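You operate a simulated robot arm through the tools that you are given. There is no shell and no other tool. Be economical: measure what you need, move in short steps, check, and stop when the job is done.

Carry out the task below with a simulated robot arm. There is one attempt and no reset: what you move stays moved.

## Task
Test the motor in the cradle, then put it in Reuse if good, Salvage if noisy.
Fine: guard closed for the run; power off before you open the guard and free the clamp; leave both open.

Only the result counts: the job must be done as asked and must still hold three seconds after the hand-in. Knocking over, shifting, dropping, spilling or breaking anything else fails it.

## Robot
A 7-joint arm with a two-finger parallel gripper, fixed in place. Base frame: the origin is at the foot of the arm, x ahead of it, y to its left, z up; the work surface is at about z = 0.88. Readings come in m, degrees, newtons and seconds.
With the tool pointing down near the work surface it reaches from about 0.24 to 0.68 m from the base axis. Its first joint turns from -66.0 to 66.0 degrees. Payload 2.4 kg.
The tool frame sits at the grasp point between the pads (the TCP): z along the fingers, y along the line on which they close. The tips reach 0.03 m beyond it. Largest opening 0.094 m; finger width 0.028, thickness 0.01; the body of the gripper, 0.05 by 0.096 m, starts 0.055 m behind the TCP.
Orientation is that of the tool frame in the base frame, as a unit quaternion [x, y, z, w]. With the fingers straight down and closing along the base's y, the tool's x points along the base's -x, its y along +y and its z along -z.

## Interface
- The arm moves only by the tool send_rows. Its argument "motion" is a list of rows, each an object (a shift or turn left out is 0, a gripper value left out holds the last) with "travel": the shift along the tool's x, y, z in m, a list of three; "turn": the turn, a rotation vector about the tool's x, y, z in degrees, a list of three. In form: [{"travel": [x, y, z], "turn": [wx, wy, wz]}, ...]. A call has 1 to 8 rows; each row shifts and turns the commanded pose from where the row before left it, along the tool's axes as they then stand. "grip" is the closure, from 0 (fully open) to 1 (shut), set as the call begins (left out, the last holds). A row lasts 0.2 s, in which the tool goes at most 0.05 m and 8.6 degrees; a call with a longer step from one row to the next is refused whole, and so is a gripper value outside its range. A pose out of reach is approached as far as the arm can. The call stops where the force on the tool passes 70 N (or 10 N more than at its start, if that is more) or the arm is blocked; 0.2 s more then pass. Each finger travels about 0.153 m/s and halts on what it meets, pressing with about 37 N; the grip force reading is that of the motor and also rises with nothing between the fingers. The clock runs only during rows and for 0.2 s after the last one: add rows that do not move to give the fingers time. It gives the time, the measured TCP pose, the force on the tool (base axes), the opening and the grip force at its end, in the units of the frame above (readings bear some noise), with the torque about the TCP (base axes, N m) and any sound that the robot's microphone picked up, and new pictures: "pictures" is both (left out), scene, wrist or none.
- Cameras (640 x 400 px; columns grow to the right, rows downward): "scene" is fixed at [0.0303, 0.4697, 1.4416]; the picture's right is [-0.81, -0.58, 0.00], its down [-0.35, 0.49, -0.80] and it looks along [0.46, -0.65, -0.60] (base axes); focal length 305 px, centre (320, 200). "wrist" rides on the gripper at [0.076, 0.014, -0.102] in the tool frame; the picture's right is [-0.18, 0.98, 0.00], its down [-0.75, -0.14, -0.64] and it looks along [-0.63, -0.12, 0.77] (tool axes); focal length 243 px, centre (320, 200). There is no depth. A picture from a camera that has moved, and an enlarged one, comes with that camera's place and axes in the base frame and with its lens.
- zoom(camera, box): a new picture of the part [left, top, right, bottom] of that camera's present view, enlarged. It takes no simulated time.
- job_done(): hands the job in; it is judged then, once.

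Go step by step. Nothing tells you positions but the pictures and the camera data: compare them with the known pose of the tool, close in by small moves and look again before you grip or let go. The budget is 120 turns and 200 pictures, counting those below and the enlarged ones. Unless the task says otherwise, let go and move clear before handing in, and close with one line.

The tools are called by a JSON object that holds its "api" and its "payload". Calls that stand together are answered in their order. send_rows: Moves the arm, as the interface text tells. Its arguments: {"type":"object","properties":{"motion":{"type":"array"},"grip":{"type":"number"},"pictures":{"type":"string","enum":["both","scene","wrist","none"]}},"required":["motion"]} The other tools are called the same way: zoom (camera, box) takes an enlarged picture of a part of a camera's view; job_done () hands the job in.

At the start:

```text
t: 0.0
position: [0.3756, -0.0493, 1.2184]
tcp_rot: [0.0, 1.0, 0.0, 0.0]
force: [-0.5, -1.2, -0.4]
ft_torque: [0.0, 0.04, 0.0]
gripper_width: 0.0941
gripper_force: 0.0
```

scene: 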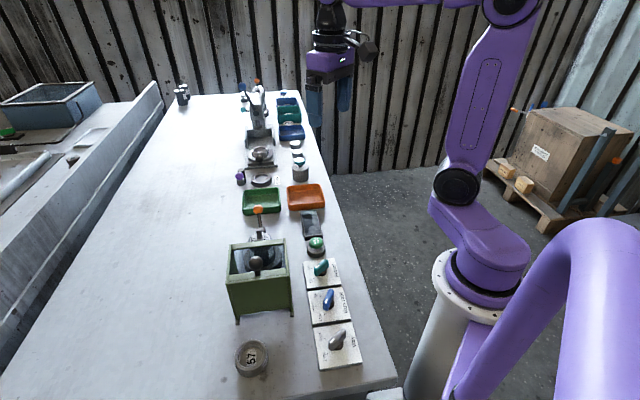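
wrist: 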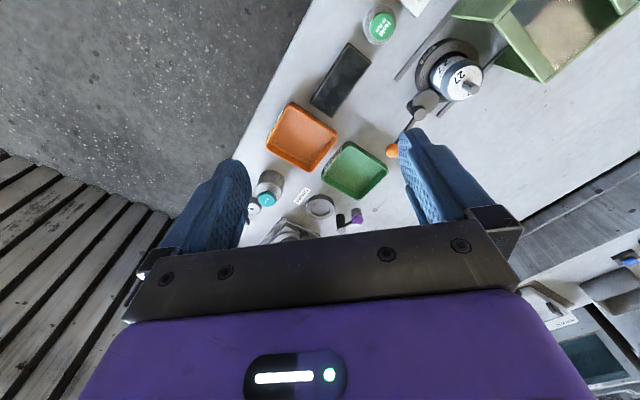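

I see a table with a green guard box, a clamp with motor, switches, trays. I'll zoom in to identify the parts.

{"api": "zoom", "payload": {"camera": "scene", "box": [210, 170, 370, 270]}}

{"api": "zoom", "payload": {"camera": "scene", "box": [210, 225, 390, 385]}}

{"api": "zoom", "payload": {"camera": "scene", "box": [220, 75, 340, 195]}}

{"api": "zoom", "payload": {"camera": "wrist", "box": [230, 0, 630, 250]}}

```text
4.00 times, centred on (290, 220) of scene
camera zoom: at [0.0303, 0.4697, 1.4416], right [-0.81, -0.58, 0.0], down [-0.35, 0.49, -0.8], along [0.46, -0.65, -0.6], focal length 1221 px, centre (440, 120)
```

zoom: 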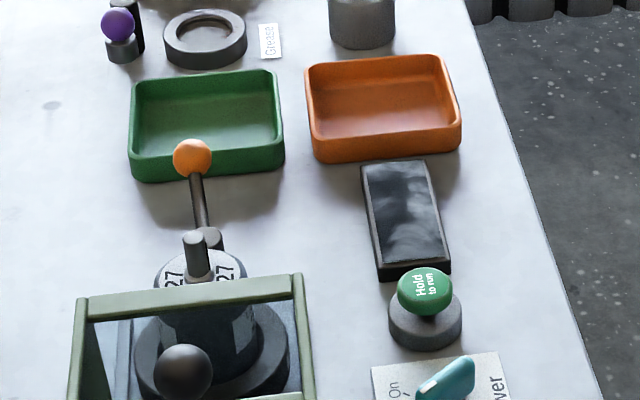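

```text
2.50 times, centred on (300, 305) of scene
camera zoom: at [0.0303, 0.4697, 1.4416], right [-0.81, -0.58, 0.0], down [-0.35, 0.49, -0.8], along [0.46, -0.65, -0.6], focal length 763 px, centre (370, -62)
```

zoom: 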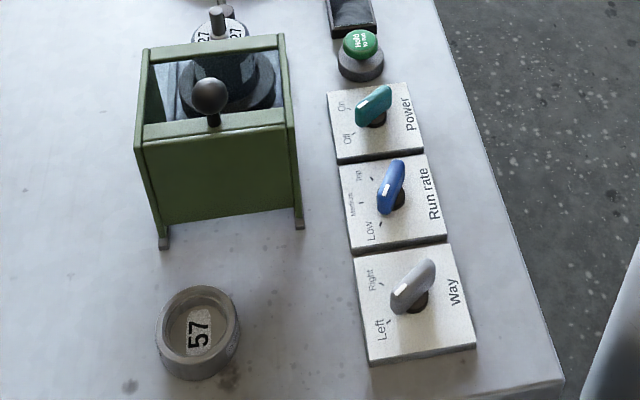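

```text
3.33 times, centred on (280, 135) of scene
camera zoom: at [0.0303, 0.4697, 1.4416], right [-0.81, -0.58, 0.0], down [-0.35, 0.49, -0.8], along [0.46, -0.65, -0.6], focal length 1018 px, centre (453, 417)
```

zoom: 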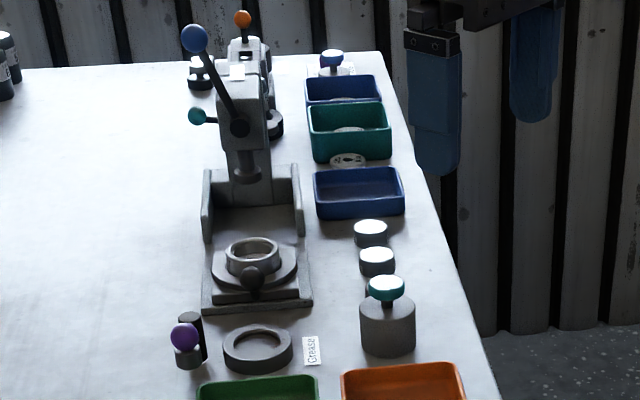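

```text
1.60 times, centred on (430, 125) of wrist
camera zoom: at [0.2992, -0.0348, 1.3203], right [0.18, 0.98, 0.0], down [0.75, -0.14, 0.64], along [0.63, -0.12, -0.77], focal length 388 px, centre (144, 320)
```

zoom: 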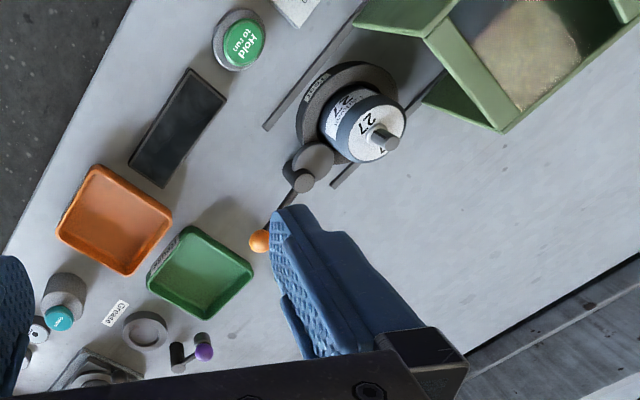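

I'll zoom more on the labels on the trays and knobs.

{"api": "zoom", "payload": {"camera": "wrist", "box": [250, 90, 410, 240]}}

{"api": "zoom", "payload": {"camera": "scene", "box": [300, 225, 370, 305]}}

{"api": "zoom", "payload": {"camera": "scene", "box": [300, 285, 370, 375]}}

```text
2.67 times, centred on (330, 165) of wrist
camera zoom: at [0.2992, -0.0348, 1.3203], right [0.18, 0.98, 0.0], down [0.75, -0.14, 0.64], along [0.63, -0.12, -0.77], focal length 647 px, centre (293, 293)
```

zoom: 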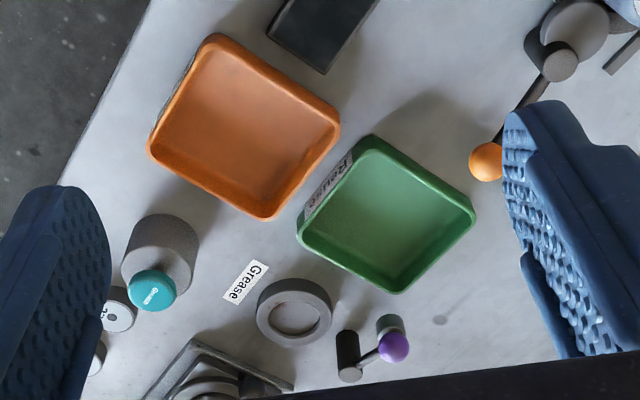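

```text
5.00 times, centred on (335, 265) of scene
camera zoom: at [0.0303, 0.4697, 1.4416], right [-0.81, -0.58, 0.0], down [-0.35, 0.49, -0.8], along [0.46, -0.65, -0.6], focal length 1526 px, centre (245, -125)
```

zoom: 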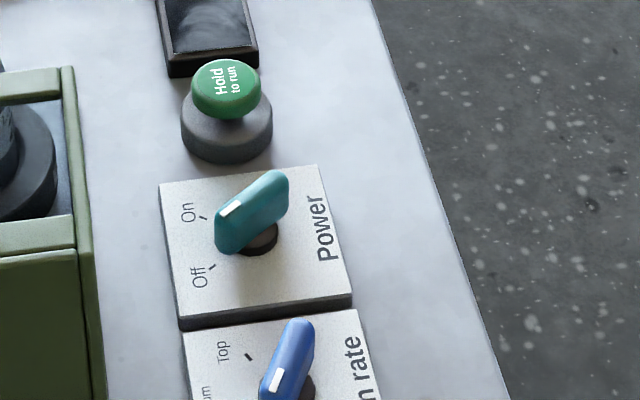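

```text
4.44 times, centred on (335, 330) of scene
camera zoom: at [0.0303, 0.4697, 1.4416], right [-0.81, -0.58, 0.0], down [-0.35, 0.49, -0.8], along [0.46, -0.65, -0.6], focal length 1357 px, centre (253, -378)
```

zoom: 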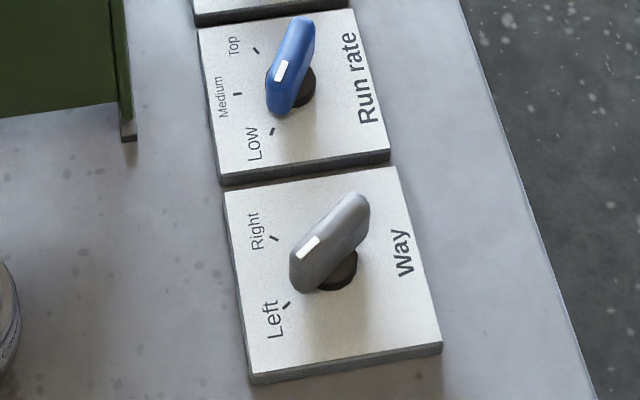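

Green is Reuse, and orange is presumably Salvage. Power is on "Off", rate is Low and way is Left. The guard is slid back and seems to be open. I'll move over the switches and yaw to line up with the rig.

{"api": "send_rows", "payload": {"motion": [{"travel": [0.02, 0.036, 0.01]}, {"travel": [0.021, 0.036, 0.02]}, {"travel": [0.021, 0.036, 0.02]}, {"travel": [0.021, 0.036, 0.02]}, {"travel": [0.021, 0.036, 0.02]}], "pictures": "none"}}

{"api": "send_rows", "payload": {"motion": [{"turn": [0, 0, 7.5]}, {"turn": [0, 0, 7.5]}, {"turn": [0, 0, 7.5]}, {"turn": [0, 0, 7.5]}, {"turn": [0, 0, 7.5]}, {"turn": [0, 0, 7.5]}, {}]}}

```text
t: 1.2
position: [0.2706, 0.1317, 1.1263]
tcp_rot: [0.0, 1.0, 0.0, 0.0]
force: [0.7, -0.2, -0.4]
ft_torque: [0.01, 0.02, 0.01]
gripper_width: 0.0941
gripper_force: 0.1
```

```text
t: 2.8
position: [0.2719, 0.1308, 1.1277]
tcp_rot: [0.383, 0.924, -0.001, 0.0]
force: [0.4, -0.5, 0.1]
ft_torque: [0.0, 0.0, 0.03]
gripper_width: 0.0938
gripper_force: 0.1
camera wrist: at [0.2277, 0.1951, 1.2301], right [0.83, 0.56, 0.0], down [0.43, -0.63, 0.64], along [0.36, -0.53, -0.77], focal length 243 px, centre (320, 200)
```

scene: 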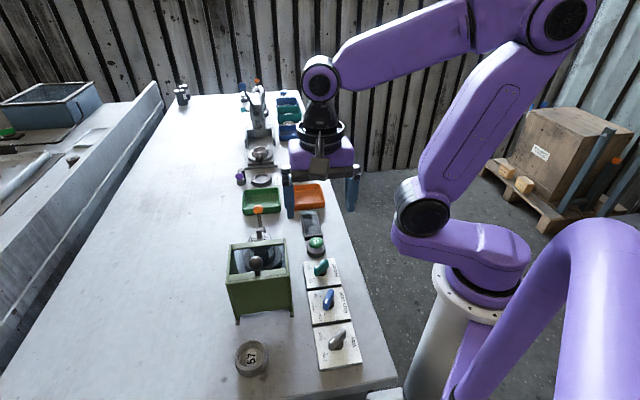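
wrist: 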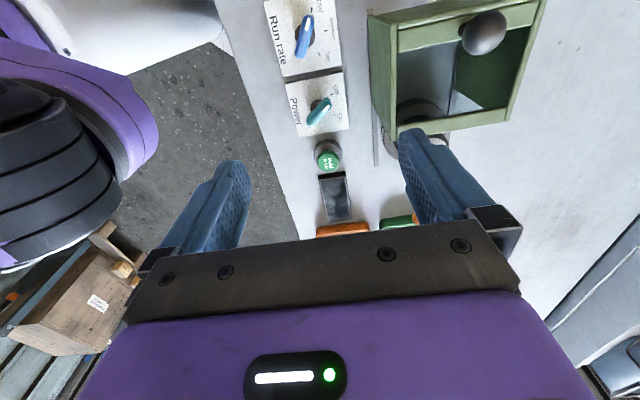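

The rig is about aligned with the tool. Let me zoom to read the knobs and the guard.

{"api": "zoom", "payload": {"camera": "wrist", "box": [250, 0, 410, 140]}}

{"api": "zoom", "payload": {"camera": "wrist", "box": [290, 90, 370, 240]}}

{"api": "zoom", "payload": {"camera": "wrist", "box": [350, 0, 560, 170]}}

```text
2.86 times, centred on (330, 70) of wrist
camera zoom: at [0.2277, 0.1951, 1.2301], right [0.83, 0.56, 0.0], down [0.43, -0.63, 0.64], along [0.36, -0.53, -0.77], focal length 693 px, centre (291, 571)
```

zoom: 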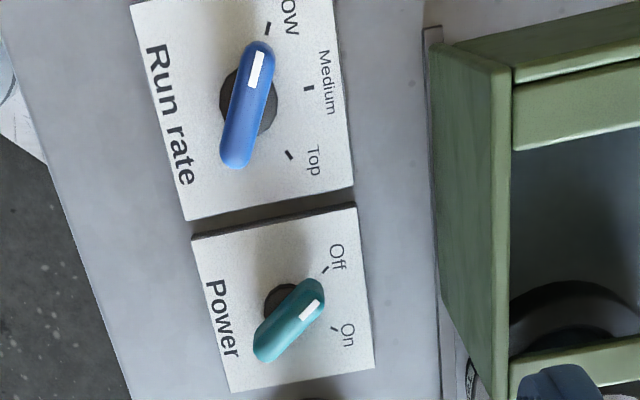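

```text
2.67 times, centred on (330, 165) of wrist
camera zoom: at [0.2277, 0.1951, 1.2301], right [0.83, 0.56, 0.0], down [0.43, -0.63, 0.64], along [0.36, -0.53, -0.77], focal length 647 px, centre (293, 293)
```

zoom: 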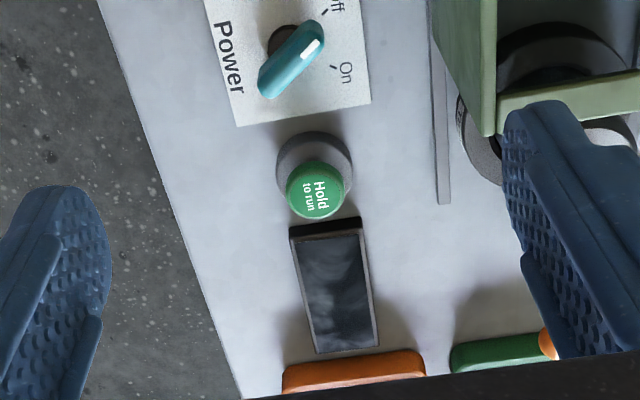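

```text
2.35 times, centred on (455, 85) of wrist
camera zoom: at [0.2277, 0.1951, 1.2301], right [0.83, 0.56, 0.0], down [0.43, -0.63, 0.64], along [0.36, -0.53, -0.77], focal length 571 px, centre (2, 471)
```

zoom: 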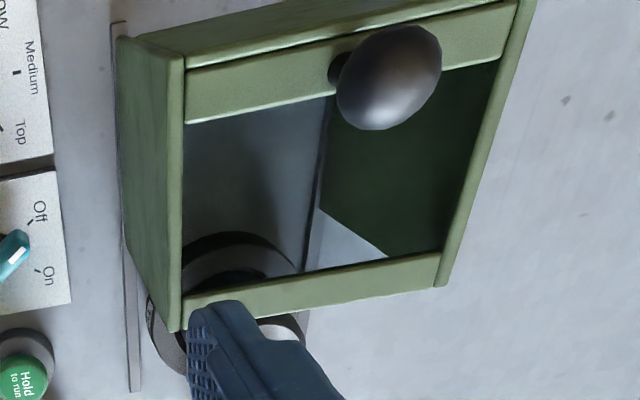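

The guard knob triangulates to about (0.328, 0.241, 1.036). I'll move above it and check.

{"api": "send_rows", "payload": {"motion": [{"travel": [0.012, 0.039, 0]}, {"travel": [0.013, 0.039, 0]}, {"travel": [0.013, 0.039, 0]}, {}]}}

```text
t: 3.8
position: [0.3272, 0.2405, 1.1277]
tcp_rot: [0.383, 0.924, 0.0, 0.0]
force: [0.3, 0.0, -0.6]
ft_torque: [0.01, -0.02, -0.01]
gripper_width: 0.0942
gripper_force: 0.1
camera wrist: at [0.2835, 0.305, 1.2304], right [0.82, 0.57, 0.0], down [0.43, -0.63, 0.64], along [0.36, -0.53, -0.77], focal length 243 px, centre (320, 200)
```

scene: 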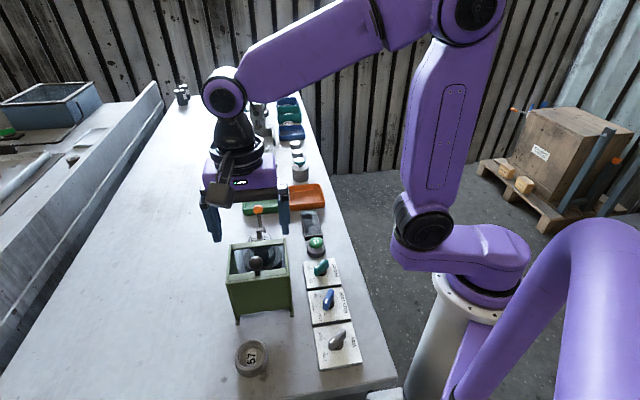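
wrist: 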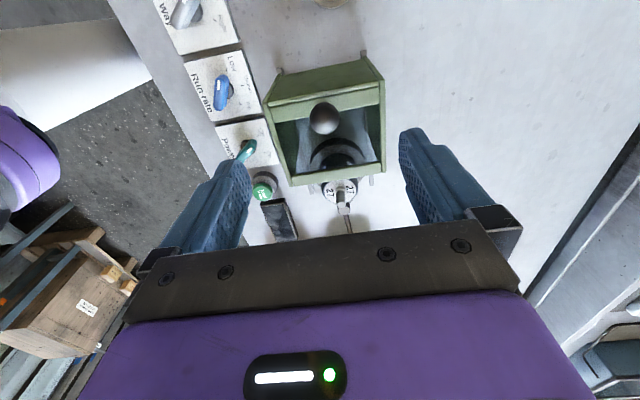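

The knob position holds, at (0.328, 0.243). I'll zoom on the clamp before going down.

{"api": "zoom", "payload": {"camera": "wrist", "box": [240, 40, 420, 240]}}

{"api": "send_rows", "payload": {"motion": [{"travel": [0, 0, 0.03]}, {"travel": [0.001, 0.002, 0.03]}, {"travel": [0, 0, 0.024]}, {}]}}

```text
2.00 times, centred on (330, 140) of wrist
camera zoom: at [0.2835, 0.305, 1.2304], right [0.82, 0.57, 0.0], down [0.43, -0.63, 0.64], along [0.36, -0.53, -0.77], focal length 485 px, centre (300, 320)
```

zoom: 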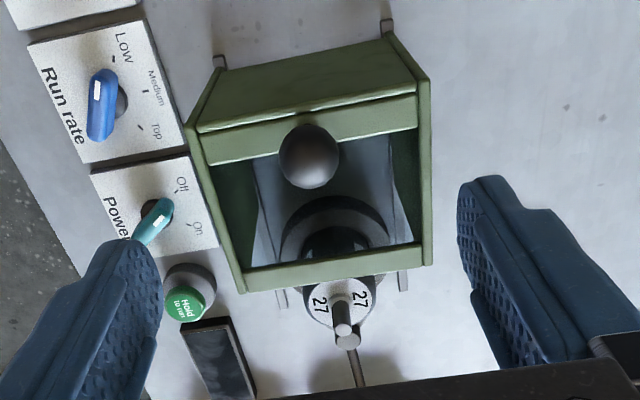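

```text
t: 4.8
position: [0.3278, 0.243, 1.0435]
tcp_rot: [0.382, 0.924, 0.0, 0.0]
force: [-0.3, -0.2, -0.5]
ft_torque: [0.0, -0.02, 0.02]
gripper_width: 0.0941
gripper_force: 0.0
camera wrist: at [0.2838, 0.3074, 1.1454], right [0.82, 0.57, 0.0], down [0.43, -0.63, 0.64], along [0.36, -0.53, -0.77], focal length 243 px, centre (320, 200)
```

scene: 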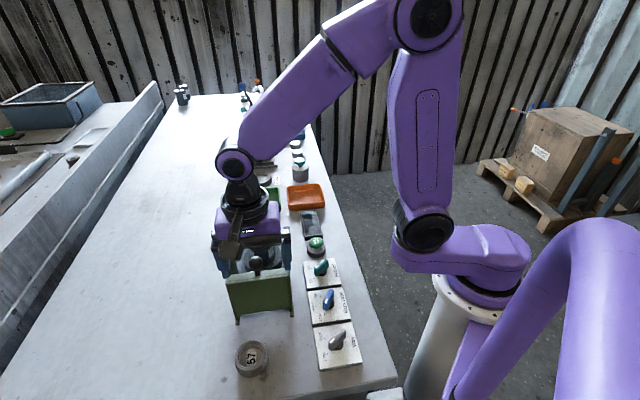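
wrist: 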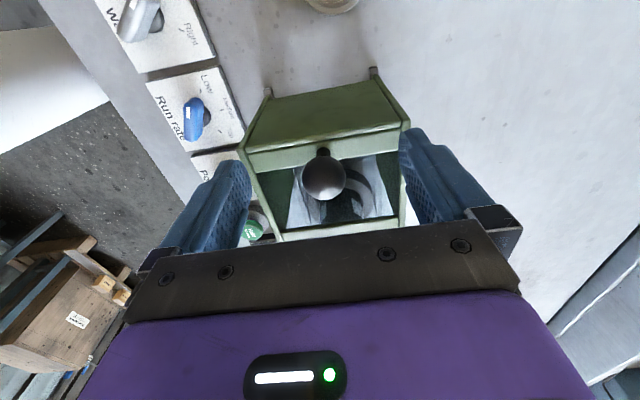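

The knob sits between the fingers. I'll grip it now.

{"api": "send_rows", "payload": {"motion": [{"travel": [0, 0, 0.003]}, {}, {}, {}], "grip": 1}}

```text
t: 5.8
position: [0.3286, 0.2435, 1.0421]
tcp_rot: [0.383, 0.924, 0.004, 0.001]
force: [11.4, 11.4, -0.5]
ft_torque: [0.17, -0.14, 0.03]
gripper_width: 0.0256
gripper_force: 44.8
camera wrist: at [0.2847, 0.308, 1.1433], right [0.82, 0.57, 0.0], down [0.43, -0.63, 0.64], along [0.37, -0.53, -0.77], focal length 243 px, centre (320, 200)
```

scene: 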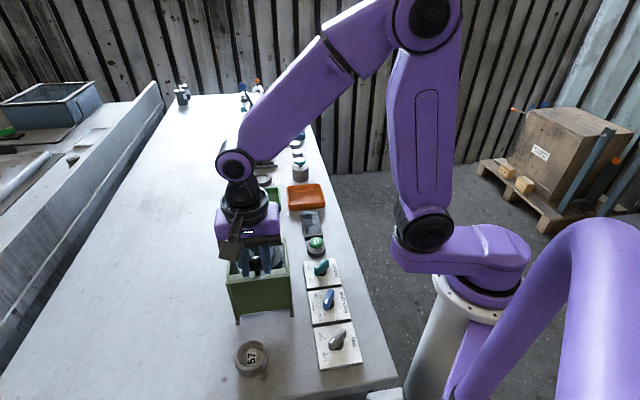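
wrist: 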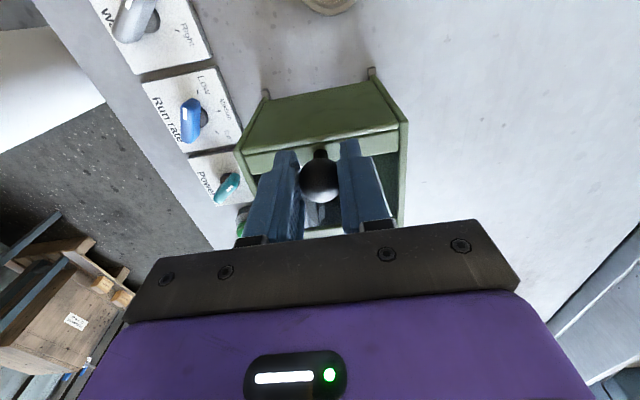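

The knob is held (25.6 mm). Next I'll push the guard along its rails toward the motor.

{"api": "send_rows", "payload": {"motion": [{"travel": [-0.005, 0.002, 0]}, {"travel": [-0.015, 0, 0]}, {"travel": [-0.015, 0, 0]}, {"travel": [-0.015, 0, 0]}, {}]}}

```text
t: 7.0
position: [0.365, 0.2066, 1.0408]
tcp_rot: [0.383, 0.924, -0.001, 0.0]
force: [5.2, 3.5, 3.3]
ft_torque: [0.02, -0.07, 0.04]
gripper_width: 0.0251
gripper_force: 44.8
camera wrist: at [0.3214, 0.2724, 1.1433], right [0.83, 0.56, 0.0], down [0.43, -0.63, 0.64], along [0.36, -0.53, -0.77], focal length 243 px, centre (320, 200)
```

scene: 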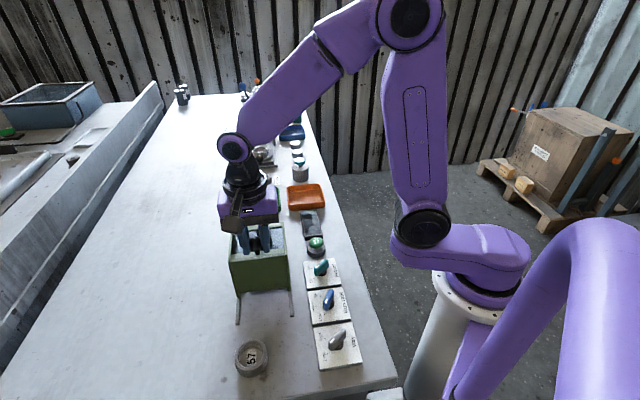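
wrist: 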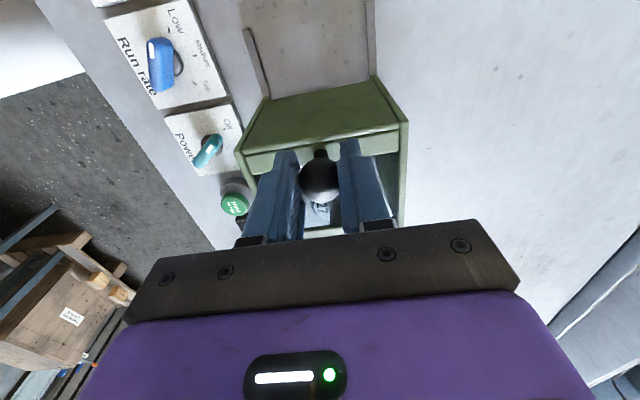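

The guard slides freely, so I'll keep going until it meets a stop.

{"api": "send_rows", "payload": {"motion": [{"travel": [-0.012, 0.0, 0]}, {"travel": [-0.012, 0, 0]}, {"travel": [-0.012, 0, 0]}, {"travel": [-0.012, 0, 0]}, {}]}}

```text
t: 8.2
position: [0.4005, 0.1746, 1.0419]
tcp_rot: [0.383, 0.924, 0.001, 0.0]
force: [6.1, 1.2, 1.3]
ft_torque: [0.4, 0.21, -0.08]
gripper_width: 0.0254
gripper_force: 44.9
camera wrist: at [0.3553, 0.2382, 1.1433], right [0.83, 0.56, 0.0], down [0.43, -0.63, 0.64], along [0.36, -0.53, -0.77], focal length 243 px, centre (320, 200)
```

scene: 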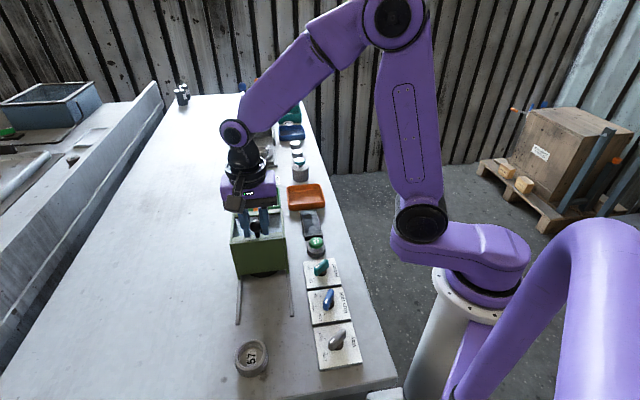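
wrist: 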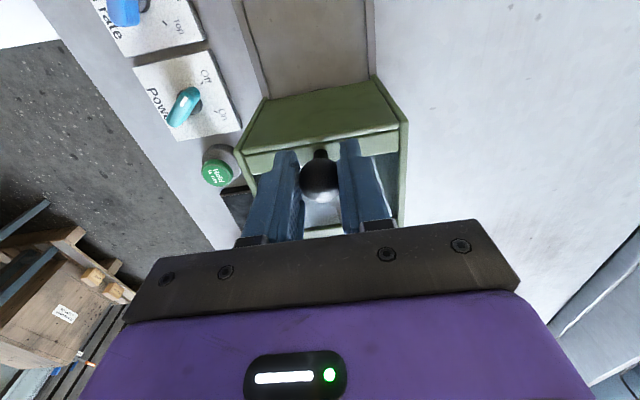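

{"api": "zoom", "payload": {"camera": "scene", "box": [210, 180, 310, 330]}}

{"api": "zoom", "payload": {"camera": "wrist", "box": [230, 0, 420, 250]}}

```text
2.67 times, centred on (260, 255) of scene
camera zoom: at [0.0305, 0.4697, 1.4416], right [-0.81, -0.58, 0.0], down [-0.35, 0.49, -0.8], along [0.46, -0.65, -0.6], focal length 814 px, centre (480, 53)
```

zoom: 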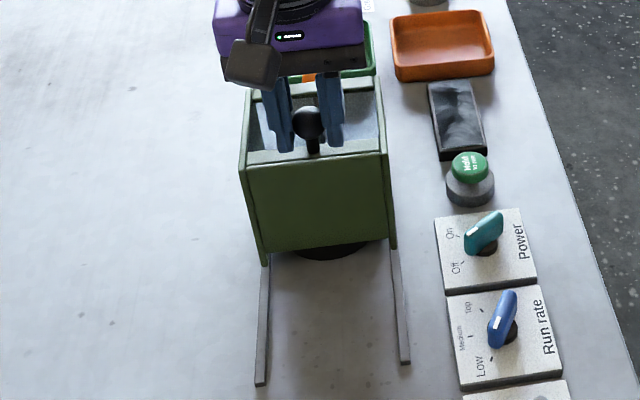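

```text
1.60 times, centred on (325, 125) of wrist
camera zoom: at [0.3553, 0.2382, 1.1433], right [0.83, 0.56, 0.0], down [0.43, -0.63, 0.64], along [0.36, -0.53, -0.77], focal length 388 px, centre (312, 320)
```

zoom: 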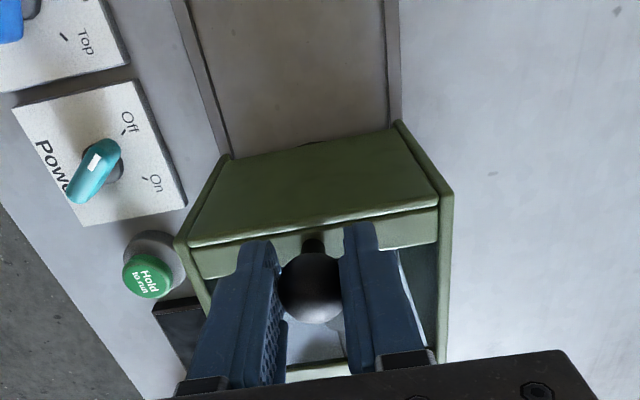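

By my estimate the guard is about centred over the motor. I'll nudge gently to find the end stop.

{"api": "send_rows", "payload": {"motion": [{"travel": [-0.004, 0, 0]}, {"travel": [-0.004, 0, 0]}, {}], "pictures": "none"}}

```text
t: 9.0
position: [0.4017, 0.1711, 1.0406]
tcp_rot: [0.381, 0.925, -0.001, -0.002]
force: [-23.2, 23.3, 6.6]
ft_torque: [0.29, 0.27, -0.02]
gripper_width: 0.0258
gripper_force: 45.2
```

The guard is against its stop (33 N), so it's closed. I'll ease off, release and rise.

{"api": "send_rows", "payload": {"motion": [{"travel": [0.0045, 0, 0]}, {}], "pictures": "none"}}

{"api": "send_rows", "payload": {"motion": [{}, {}, {}, {"travel": [0, 0, -0.03]}, {"travel": [0, 0, -0.03]}, {"travel": [0, 0, -0.03]}, {}], "grip": 0.35}}

```text
t: 9.6
position: [0.4018, 0.1701, 1.0412]
tcp_rot: [0.383, 0.924, -0.001, 0.0]
force: [-5.7, 11.3, -18.1]
ft_torque: [0.85, 0.73, -0.11]
gripper_width: 0.0254
gripper_force: 45.1
```

```text
t: 11.2
position: [0.3998, 0.1714, 1.1315]
tcp_rot: [0.383, 0.924, 0.0, 0.001]
force: [0.7, -0.1, -0.5]
ft_torque: [-0.02, -0.02, -0.01]
gripper_width: 0.0611
gripper_force: 0.0
camera wrist: at [0.3559, 0.2366, 1.2335], right [0.82, 0.57, 0.0], down [0.43, -0.63, 0.64], along [0.36, -0.53, -0.77], focal length 243 px, centre (320, 200)
```

scene: 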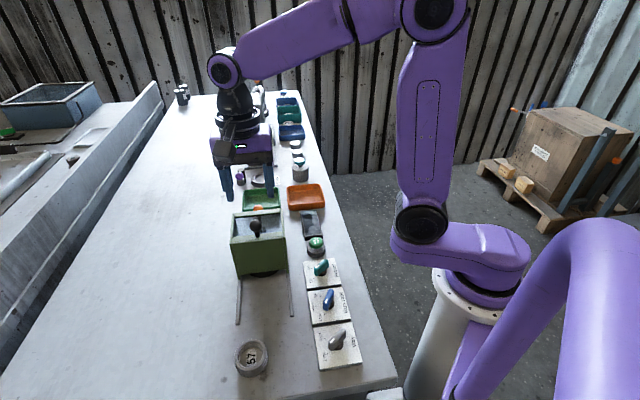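
wrist: 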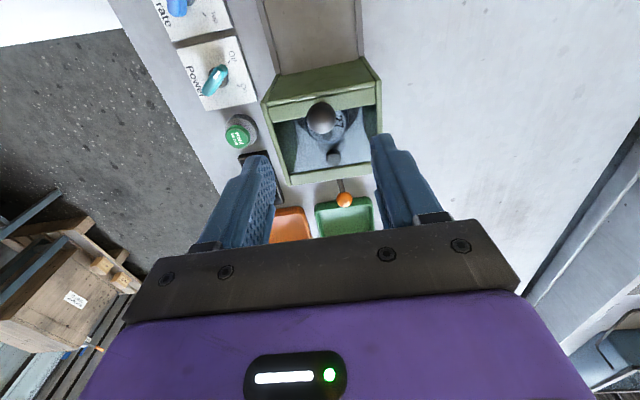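

The guard now encloses the motor. Next is the power knob at about (0.292, 0.098), whose blade lies roughly along base y. I'll move above it and turn the tool to straddle the blade, leaving room to twist clockwise.

{"api": "send_rows", "payload": {"motion": [{"travel": [0.008, -0.043, 0]}, {"travel": [0.008, -0.043, 0]}, {"travel": [0.008, -0.043, 0]}, {}], "pictures": "none"}}

{"api": "send_rows", "payload": {"motion": [{"turn": [0, 0, -8.5]}, {"turn": [0, 0, -8.5]}, {"turn": [0, 0, -8.5]}, {"turn": [0, 0, -8.5]}, {"turn": [0, 0, -8.5]}, {"turn": [0, 0, -8.5]}, {"turn": [0, 0, -8.5]}, {"turn": [0, 0, -8.5]}], "pictures": "none"}}

{"api": "send_rows", "payload": {"motion": [{"turn": [0, 0, -8.5]}, {"turn": [0, 0, -8.5]}, {"turn": [0, 0, -8.5]}, {"turn": [0, 0, -8.5]}, {"turn": [0, 0, -8.5]}, {"turn": [0, 0, -8.5]}, {"turn": [0, 0, -8.5]}, {}]}}

```text
t: 12.2
position: [0.2935, 0.0971, 1.1318]
tcp_rot: [0.383, 0.924, 0.0, 0.0]
force: [-0.6, 1.0, -0.8]
ft_torque: [0.04, -0.02, -0.01]
gripper_width: 0.061
gripper_force: 0.1
```

```text
t: 14.0
position: [0.2935, 0.0971, 1.1305]
tcp_rot: [-0.202, 0.979, 0.0, 0.0]
force: [-0.2, 0.1, 0.1]
ft_torque: [-0.02, -0.01, 0.04]
gripper_width: 0.0608
gripper_force: 0.0
```

```text
t: 15.8
position: [0.294, 0.0975, 1.1309]
tcp_rot: [-0.662, 0.75, 0.0, 0.0]
force: [0.7, 0.1, -0.1]
ft_torque: [0.0, -0.01, 0.02]
gripper_width: 0.0613
gripper_force: 0.0
camera wrist: at [0.2691, 0.0245, 1.2331], right [-0.95, 0.31, 0.0], down [0.24, 0.73, 0.64], along [0.2, 0.61, -0.77], focal length 243 px, centre (320, 200)
```

scene: 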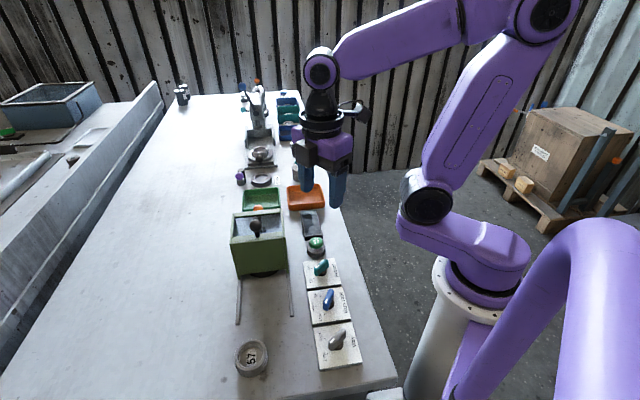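
wrist: 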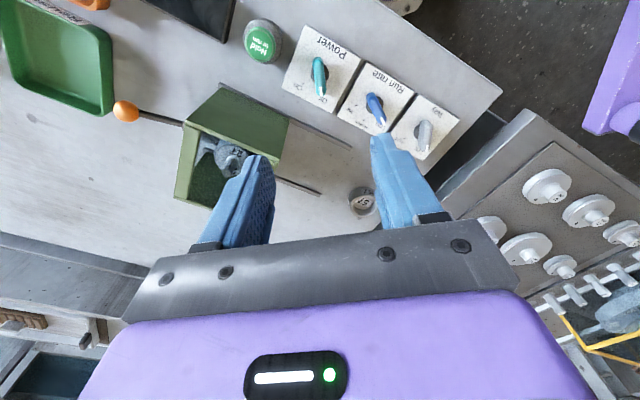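

{"api": "zoom", "payload": {"camera": "wrist", "box": [220, 0, 480, 165]}}

{"api": "zoom", "payload": {"camera": "wrist", "box": [280, 20, 370, 120]}}

```text
2.42 times, centred on (350, 82) of wrist
camera zoom: at [0.2691, 0.0245, 1.2331], right [-0.95, 0.31, 0.0], down [0.24, 0.73, 0.64], along [0.2, 0.61, -0.77], focal length 588 px, centre (247, 485)
```

zoom: 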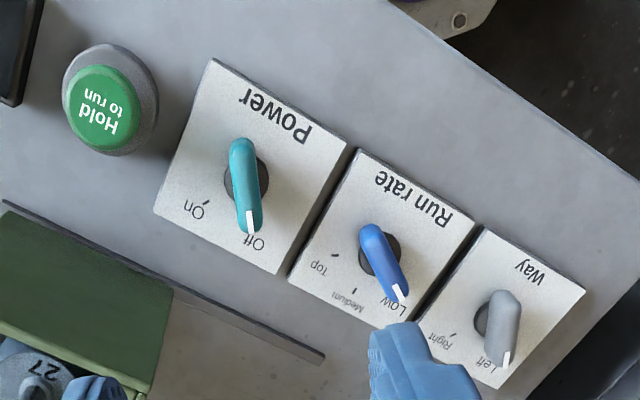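

```text
4.00 times, centred on (325, 70) of wrist
camera zoom: at [0.2691, 0.0245, 1.2331], right [-0.95, 0.31, 0.0], down [0.24, 0.73, 0.64], along [0.2, 0.61, -0.77], focal length 970 px, centre (300, 720)
```

zoom: 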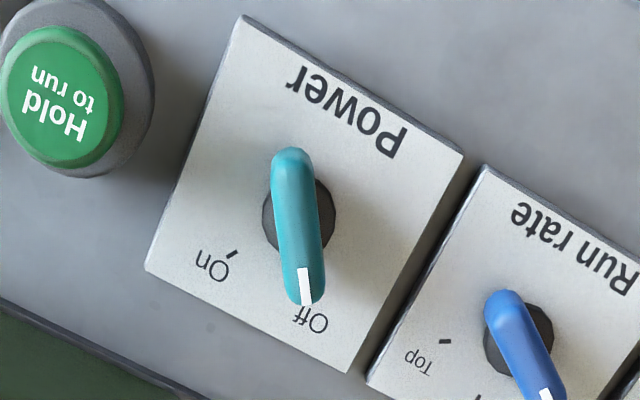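

Power centre is at about (0.2915, 0.0945), with the blade at about 82°, so the tool is already aligned. I'll descend onto it.

{"api": "send_rows", "payload": {"motion": [{"travel": [0.0033, 0.0021, 0.04]}, {"travel": [0, 0, 0.04]}, {"travel": [0, 0, 0.04]}, {"travel": [0, 0, 0.04]}, {"travel": [0, 0, 0.02]}, {}]}}

```text
t: 17.2
position: [0.2902, 0.0952, 0.9517]
tcp_rot: [-0.659, 0.752, 0.0, -0.001]
force: [-1.0, -0.6, 0.1]
ft_torque: [0.0, 0.0, -0.01]
gripper_width: 0.061
gripper_force: 0.1
camera wrist: at [0.2663, 0.0221, 1.053], right [-0.95, 0.31, 0.0], down [0.24, 0.73, 0.64], along [0.2, 0.61, -0.77], focal length 243 px, centre (320, 200)
```

scene: 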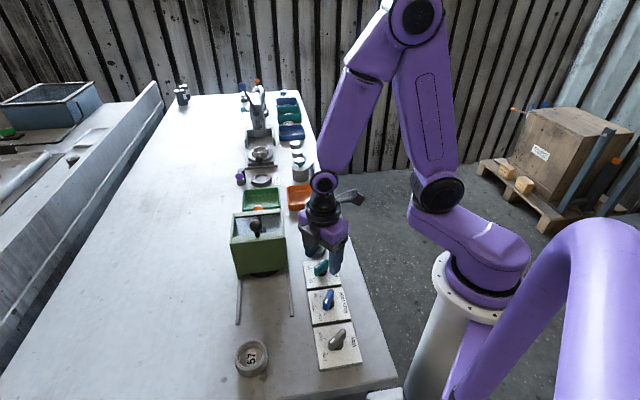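
wrist: 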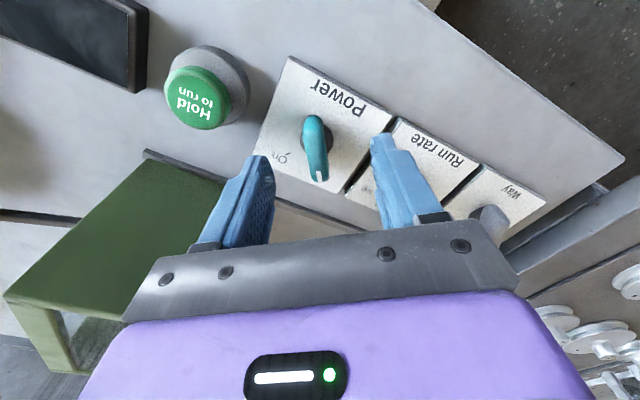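

{"api": "send_rows", "payload": {"motion": [{"travel": [0, -0.001, 0.014]}, {"travel": [0, 0, 0.012]}, {}]}}

{"api": "send_rows", "payload": {"motion": [{}, {}, {}], "grip": 1}}

```text
t: 18.0
position: [0.2904, 0.0946, 0.9251]
tcp_rot: [-0.659, 0.752, 0.0, 0.0]
force: [0.5, 0.6, 0.9]
ft_torque: [-0.01, 0.02, -0.01]
gripper_width: 0.0613
gripper_force: 0.0
camera wrist: at [0.2671, 0.022, 1.0273], right [-0.95, 0.31, 0.0], down [0.24, 0.73, 0.64], along [0.2, 0.61, -0.77], focal length 243 px, centre (320, 200)
```

scene: 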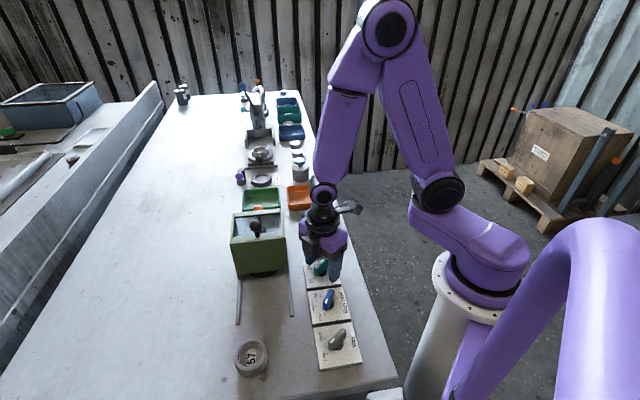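
wrist: 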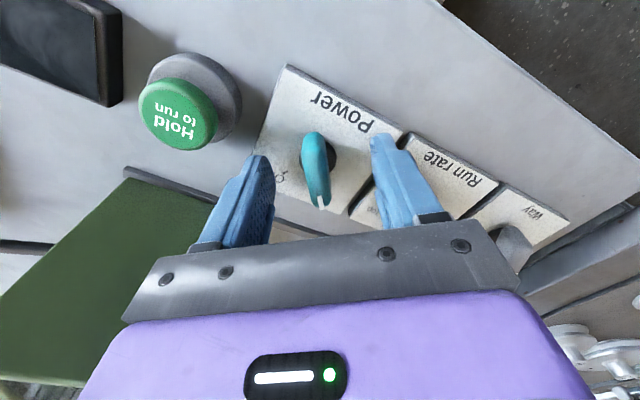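

```text
t: 18.8
position: [0.2933, 0.0941, 0.9258]
tcp_rot: [-0.658, 0.753, 0.001, 0.002]
force: [19.6, -4.3, -10.6]
ft_torque: [0.34, -0.19, -1.44]
gripper_width: 0.0133
gripper_force: 44.9
camera wrist: at [0.2681, 0.022, 1.0272], right [-0.95, 0.31, 0.0], down [0.24, 0.73, 0.64], along [0.2, 0.61, -0.76], focal length 243 px, centre (320, 200)
```

scene: 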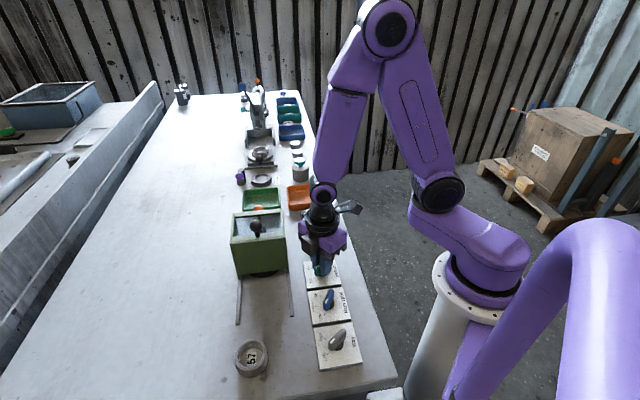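
wrist: 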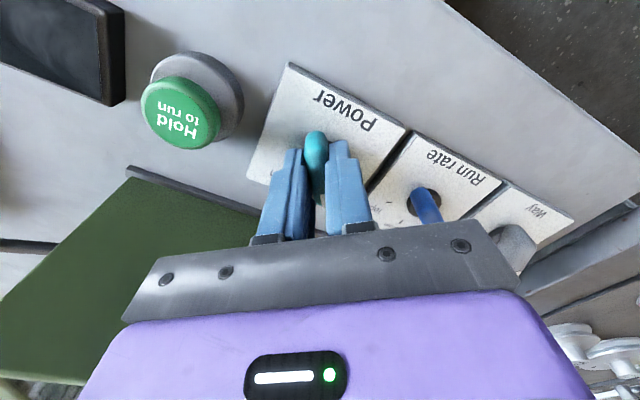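

The blade is gripped (13 mm). I'll recentre and twist clockwise toward On.

{"api": "send_rows", "payload": {"motion": [{"travel": [0, -0.003, 0]}, {"turn": [0, 0, 8]}, {"turn": [0, 0, 8]}, {"turn": [0, 0, 8]}, {"turn": [0, 0, 8]}, {"turn": [0, 0, 8]}, {"turn": [0, 0, 8]}, {"turn": [0, 0, 8]}]}}

```text
t: 20.6
position: [0.2923, 0.0949, 0.925]
tcp_rot: [-0.231, 0.973, -0.001, -0.001]
force: [-36.4, 35.0, 26.3]
ft_torque: [0.65, 1.32, 0.03]
gripper_width: 0.013
gripper_force: 45.2
camera wrist: at [0.2179, 0.0748, 1.0275], right [-0.28, 0.96, 0.0], down [0.74, 0.21, 0.64], along [0.62, 0.18, -0.77], focal length 243 px, centre (320, 200)
```

scene: 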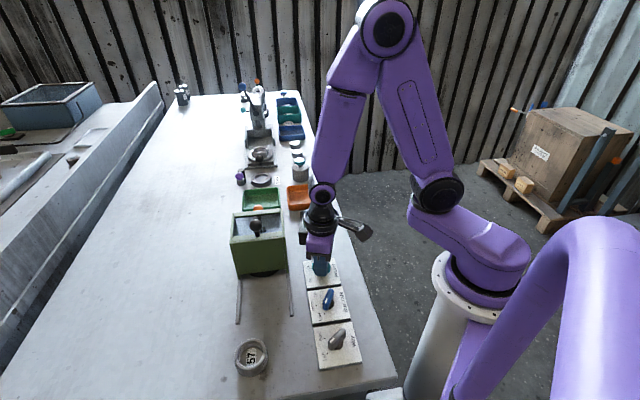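
wrist: 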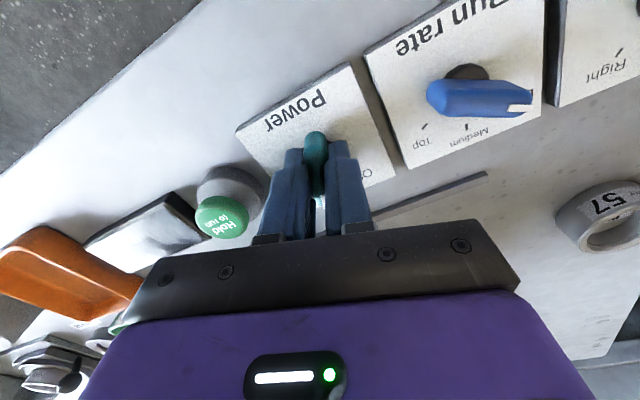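

{"api": "send_rows", "payload": {"motion": [{"travel": [0.001, 0.004, -0.001]}, {"turn": [0, 0, 7]}, {"turn": [0, 0, 7]}, {}]}}

```text
t: 21.6
position: [0.2929, 0.0957, 0.9256]
tcp_rot: [-0.107, 0.994, 0.0, -0.001]
force: [8.2, -11.4, -33.7]
ft_torque: [-0.01, -0.2, -0.03]
gripper_width: 0.0127
gripper_force: 45.0
camera wrist: at [0.2149, 0.0943, 1.0278], right [-0.03, 1.0, 0.0], down [0.77, 0.02, 0.64], along [0.64, 0.02, -0.77], focal length 243 px, centre (320, 200)
```

scene: 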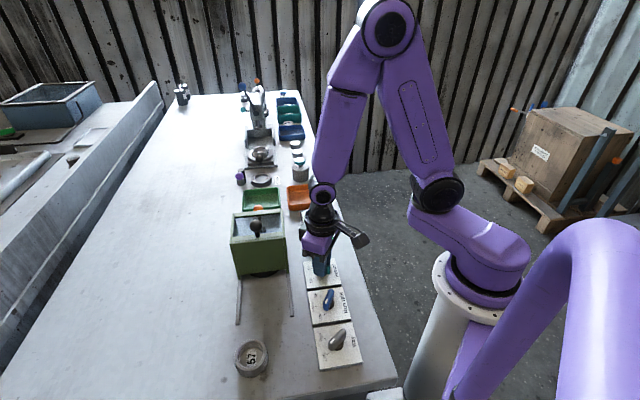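
wrist: 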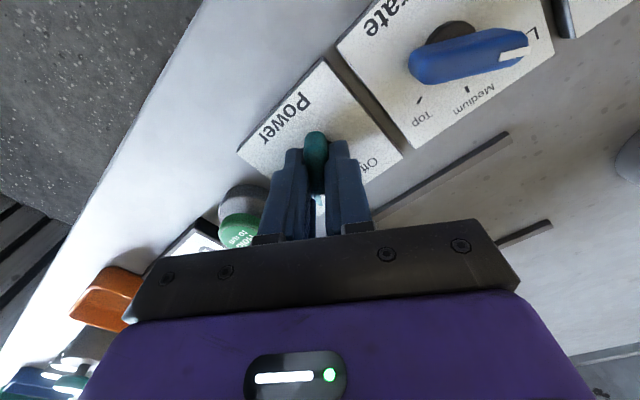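

{"api": "zoom", "payload": {"camera": "wrist", "box": [140, 170, 280, 270]}}

{"api": "zoom", "payload": {"camera": "scene", "box": [280, 190, 370, 300]}}

```text
4.00 times, centred on (210, 220) of wrist
camera zoom: at [0.2149, 0.0943, 1.0278], right [-0.03, 1.0, 0.0], down [0.77, 0.02, 0.64], along [0.64, 0.02, -0.77], focal length 970 px, centre (760, 120)
```

zoom: 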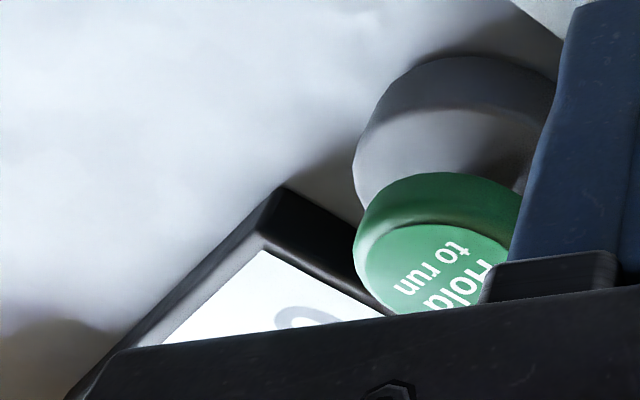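

```text
3.64 times, centred on (325, 245) of scene
camera zoom: at [0.0309, 0.4695, 1.4417], right [-0.81, -0.58, 0.0], down [-0.35, 0.49, -0.8], along [0.46, -0.65, -0.6], focal length 1110 px, centre (302, 36)
```

zoom: 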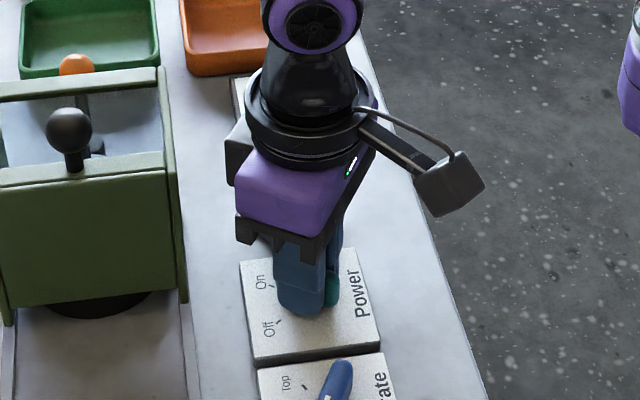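

The display has lit, so power is on. I'll release, rise and read the screen.

{"api": "send_rows", "payload": {"motion": [{}, {}, {"travel": [0, 0, -0.04]}, {"travel": [0, 0, -0.04]}, {"travel": [0, 0, -0.04]}, {"travel": [0, 0, -0.02]}, {}], "grip": 0.35}}

{"api": "zoom", "payload": {"camera": "wrist", "box": [150, 20, 470, 220]}}

{"api": "zoom", "payload": {"camera": "scene", "box": [280, 190, 360, 300]}}

```text
t: 23.2
position: [0.2922, 0.097, 1.0675]
tcp_rot: [-0.109, 0.994, 0.0, 0.001]
force: [1.4, 0.3, 0.5]
ft_torque: [-0.01, -0.02, -0.01]
gripper_width: 0.0611
gripper_force: 0.0
camera wrist: at [0.2141, 0.0958, 1.1684], right [-0.03, 1.0, 0.0], down [0.77, 0.03, 0.64], along [0.64, 0.02, -0.77], focal length 243 px, centre (320, 200)
```

scene: 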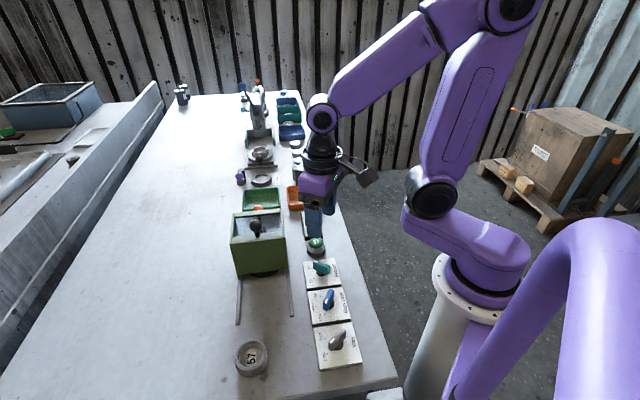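
wrist: 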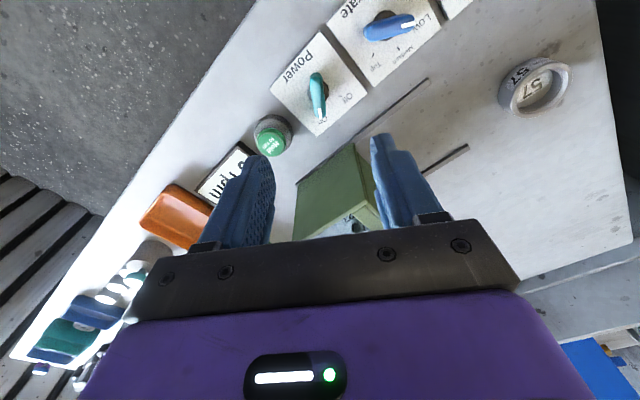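

```text
2.00 times, centred on (310, 120) of wrist
camera zoom: at [0.2141, 0.0958, 1.1684], right [-0.03, 1.0, 0.0], down [0.77, 0.03, 0.64], along [0.64, 0.02, -0.77], focal length 485 px, centre (340, 360)
```

zoom: 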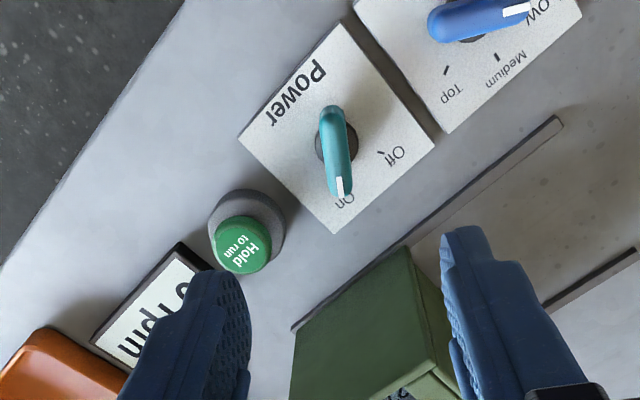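

```text
3.64 times, centred on (320, 245) of scene
camera zoom: at [0.0303, 0.4697, 1.4416], right [-0.81, -0.58, 0.0], down [-0.35, 0.49, -0.8], along [0.46, -0.65, -0.6], focal length 1110 px, centre (320, 36)
```

zoom: 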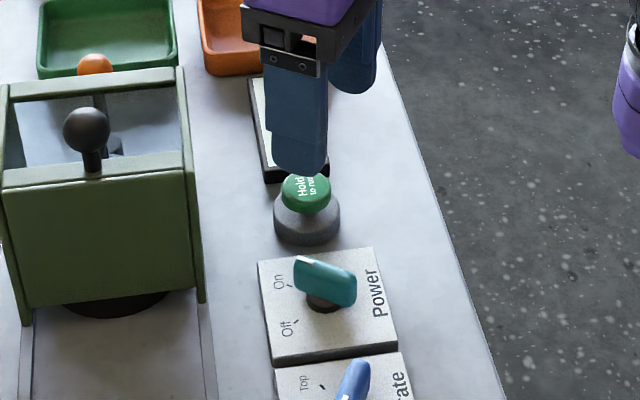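

Power is on and the display reads "0 rpm". The hold-to-run button is at about (0.345, 0.041, 0.91). I'll close the fingers and move over it.

{"api": "send_rows", "payload": {"motion": [{"travel": [-0.02, -0.033, 0]}, {"travel": [-0.02, -0.033, 0]}, {"travel": [0, 0, 0.03]}, {"travel": [0, 0, 0.03]}, {"travel": [0, 0, 0.03]}, {}], "grip": 1}}

{"api": "zoom", "payload": {"camera": "scene", "box": [280, 190, 360, 300]}}

```text
t: 24.6
position: [0.3452, 0.0416, 0.9757]
tcp_rot: [-0.109, 0.994, 0.001, 0.0]
force: [0.2, 0.4, 0.1]
ft_torque: [-0.03, 0.02, -0.02]
gripper_width: 0.0
gripper_force: 33.0
camera wrist: at [0.2673, 0.0394, 1.0773], right [-0.03, 1.0, 0.0], down [0.77, 0.03, 0.64], along [0.64, 0.02, -0.77], focal length 243 px, centre (320, 200)
```

scene: 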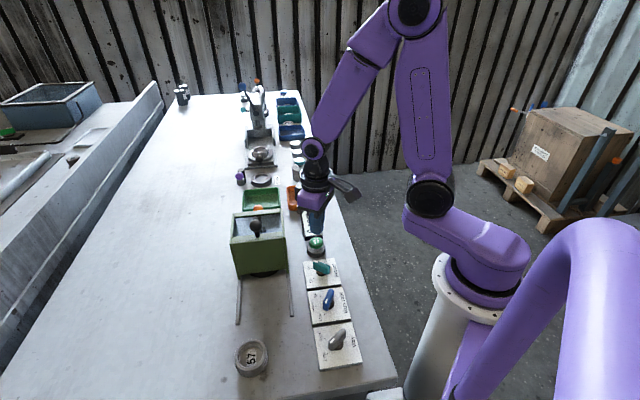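
wrist: 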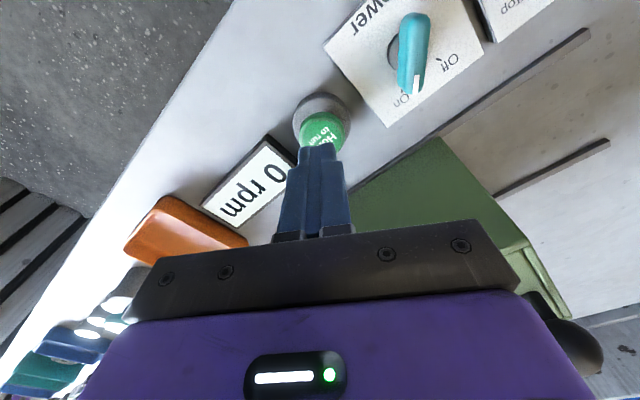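

```text
3.64 times, centred on (320, 245) of scene
camera zoom: at [0.0303, 0.4697, 1.4416], right [-0.81, -0.58, 0.0], down [-0.35, 0.49, -0.8], along [0.46, -0.65, -0.6], focal length 1110 px, centre (320, 36)
```

zoom: 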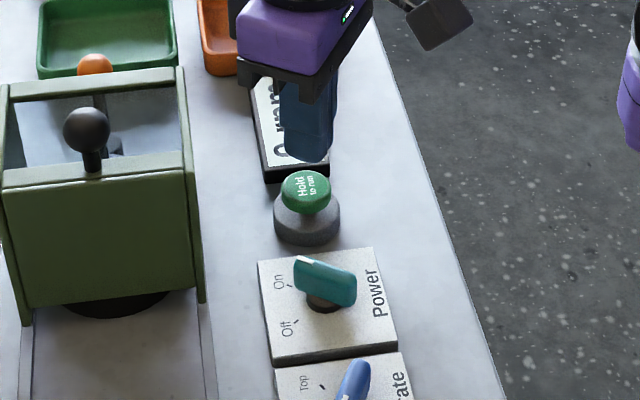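

The fingers are over the button. I'll press down in small steps.

{"api": "send_rows", "payload": {"motion": [{"travel": [0.0015, 0.002, 0.012]}, {"travel": [0, 0, 0.012]}, {"travel": [0, 0, 0.006]}, {"travel": [0, 0, 0.003]}, {}], "pictures": "wrist"}}

```text
t: 25.8
position: [0.3438, 0.0413, 0.9427]
tcp_rot: [-0.108, 0.994, 0.0, 0.0]
force: [-0.9, 0.9, 0.4]
ft_torque: [-0.02, 0.01, -0.04]
gripper_width: 0.0
gripper_force: 33.1
camera wrist: at [0.2656, 0.0408, 1.0452], right [-0.03, 1.0, 0.0], down [0.77, 0.03, 0.64], along [0.64, 0.02, -0.77], focal length 243 px, centre (320, 200)
```

wrist: 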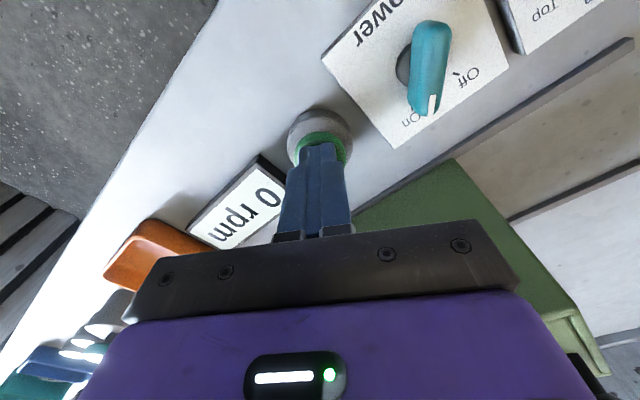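

{"api": "send_rows", "payload": {"motion": [{"travel": [0, 0, 0.003]}, {"travel": [0, 0, 0.003]}, {"travel": [0, 0, 0.003]}, {}], "pictures": "wrist"}}

```text
t: 26.8
position: [0.3433, 0.0436, 0.9355]
tcp_rot: [-0.109, 0.994, 0.0, 0.0]
force: [-7.2, -7.5, 57.7]
ft_torque: [-0.28, 0.32, 0.0]
gripper_width: 0.0
gripper_force: 33.0
heard: click
camera wrist: at [0.2655, 0.0408, 1.0368], right [-0.03, 1.0, 0.0], down [0.77, 0.03, 0.64], along [0.64, 0.02, -0.77], focal length 243 px, centre (320, 200)
```

wrist: 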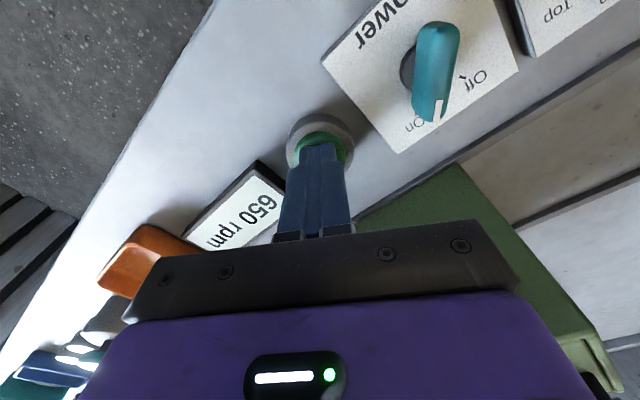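

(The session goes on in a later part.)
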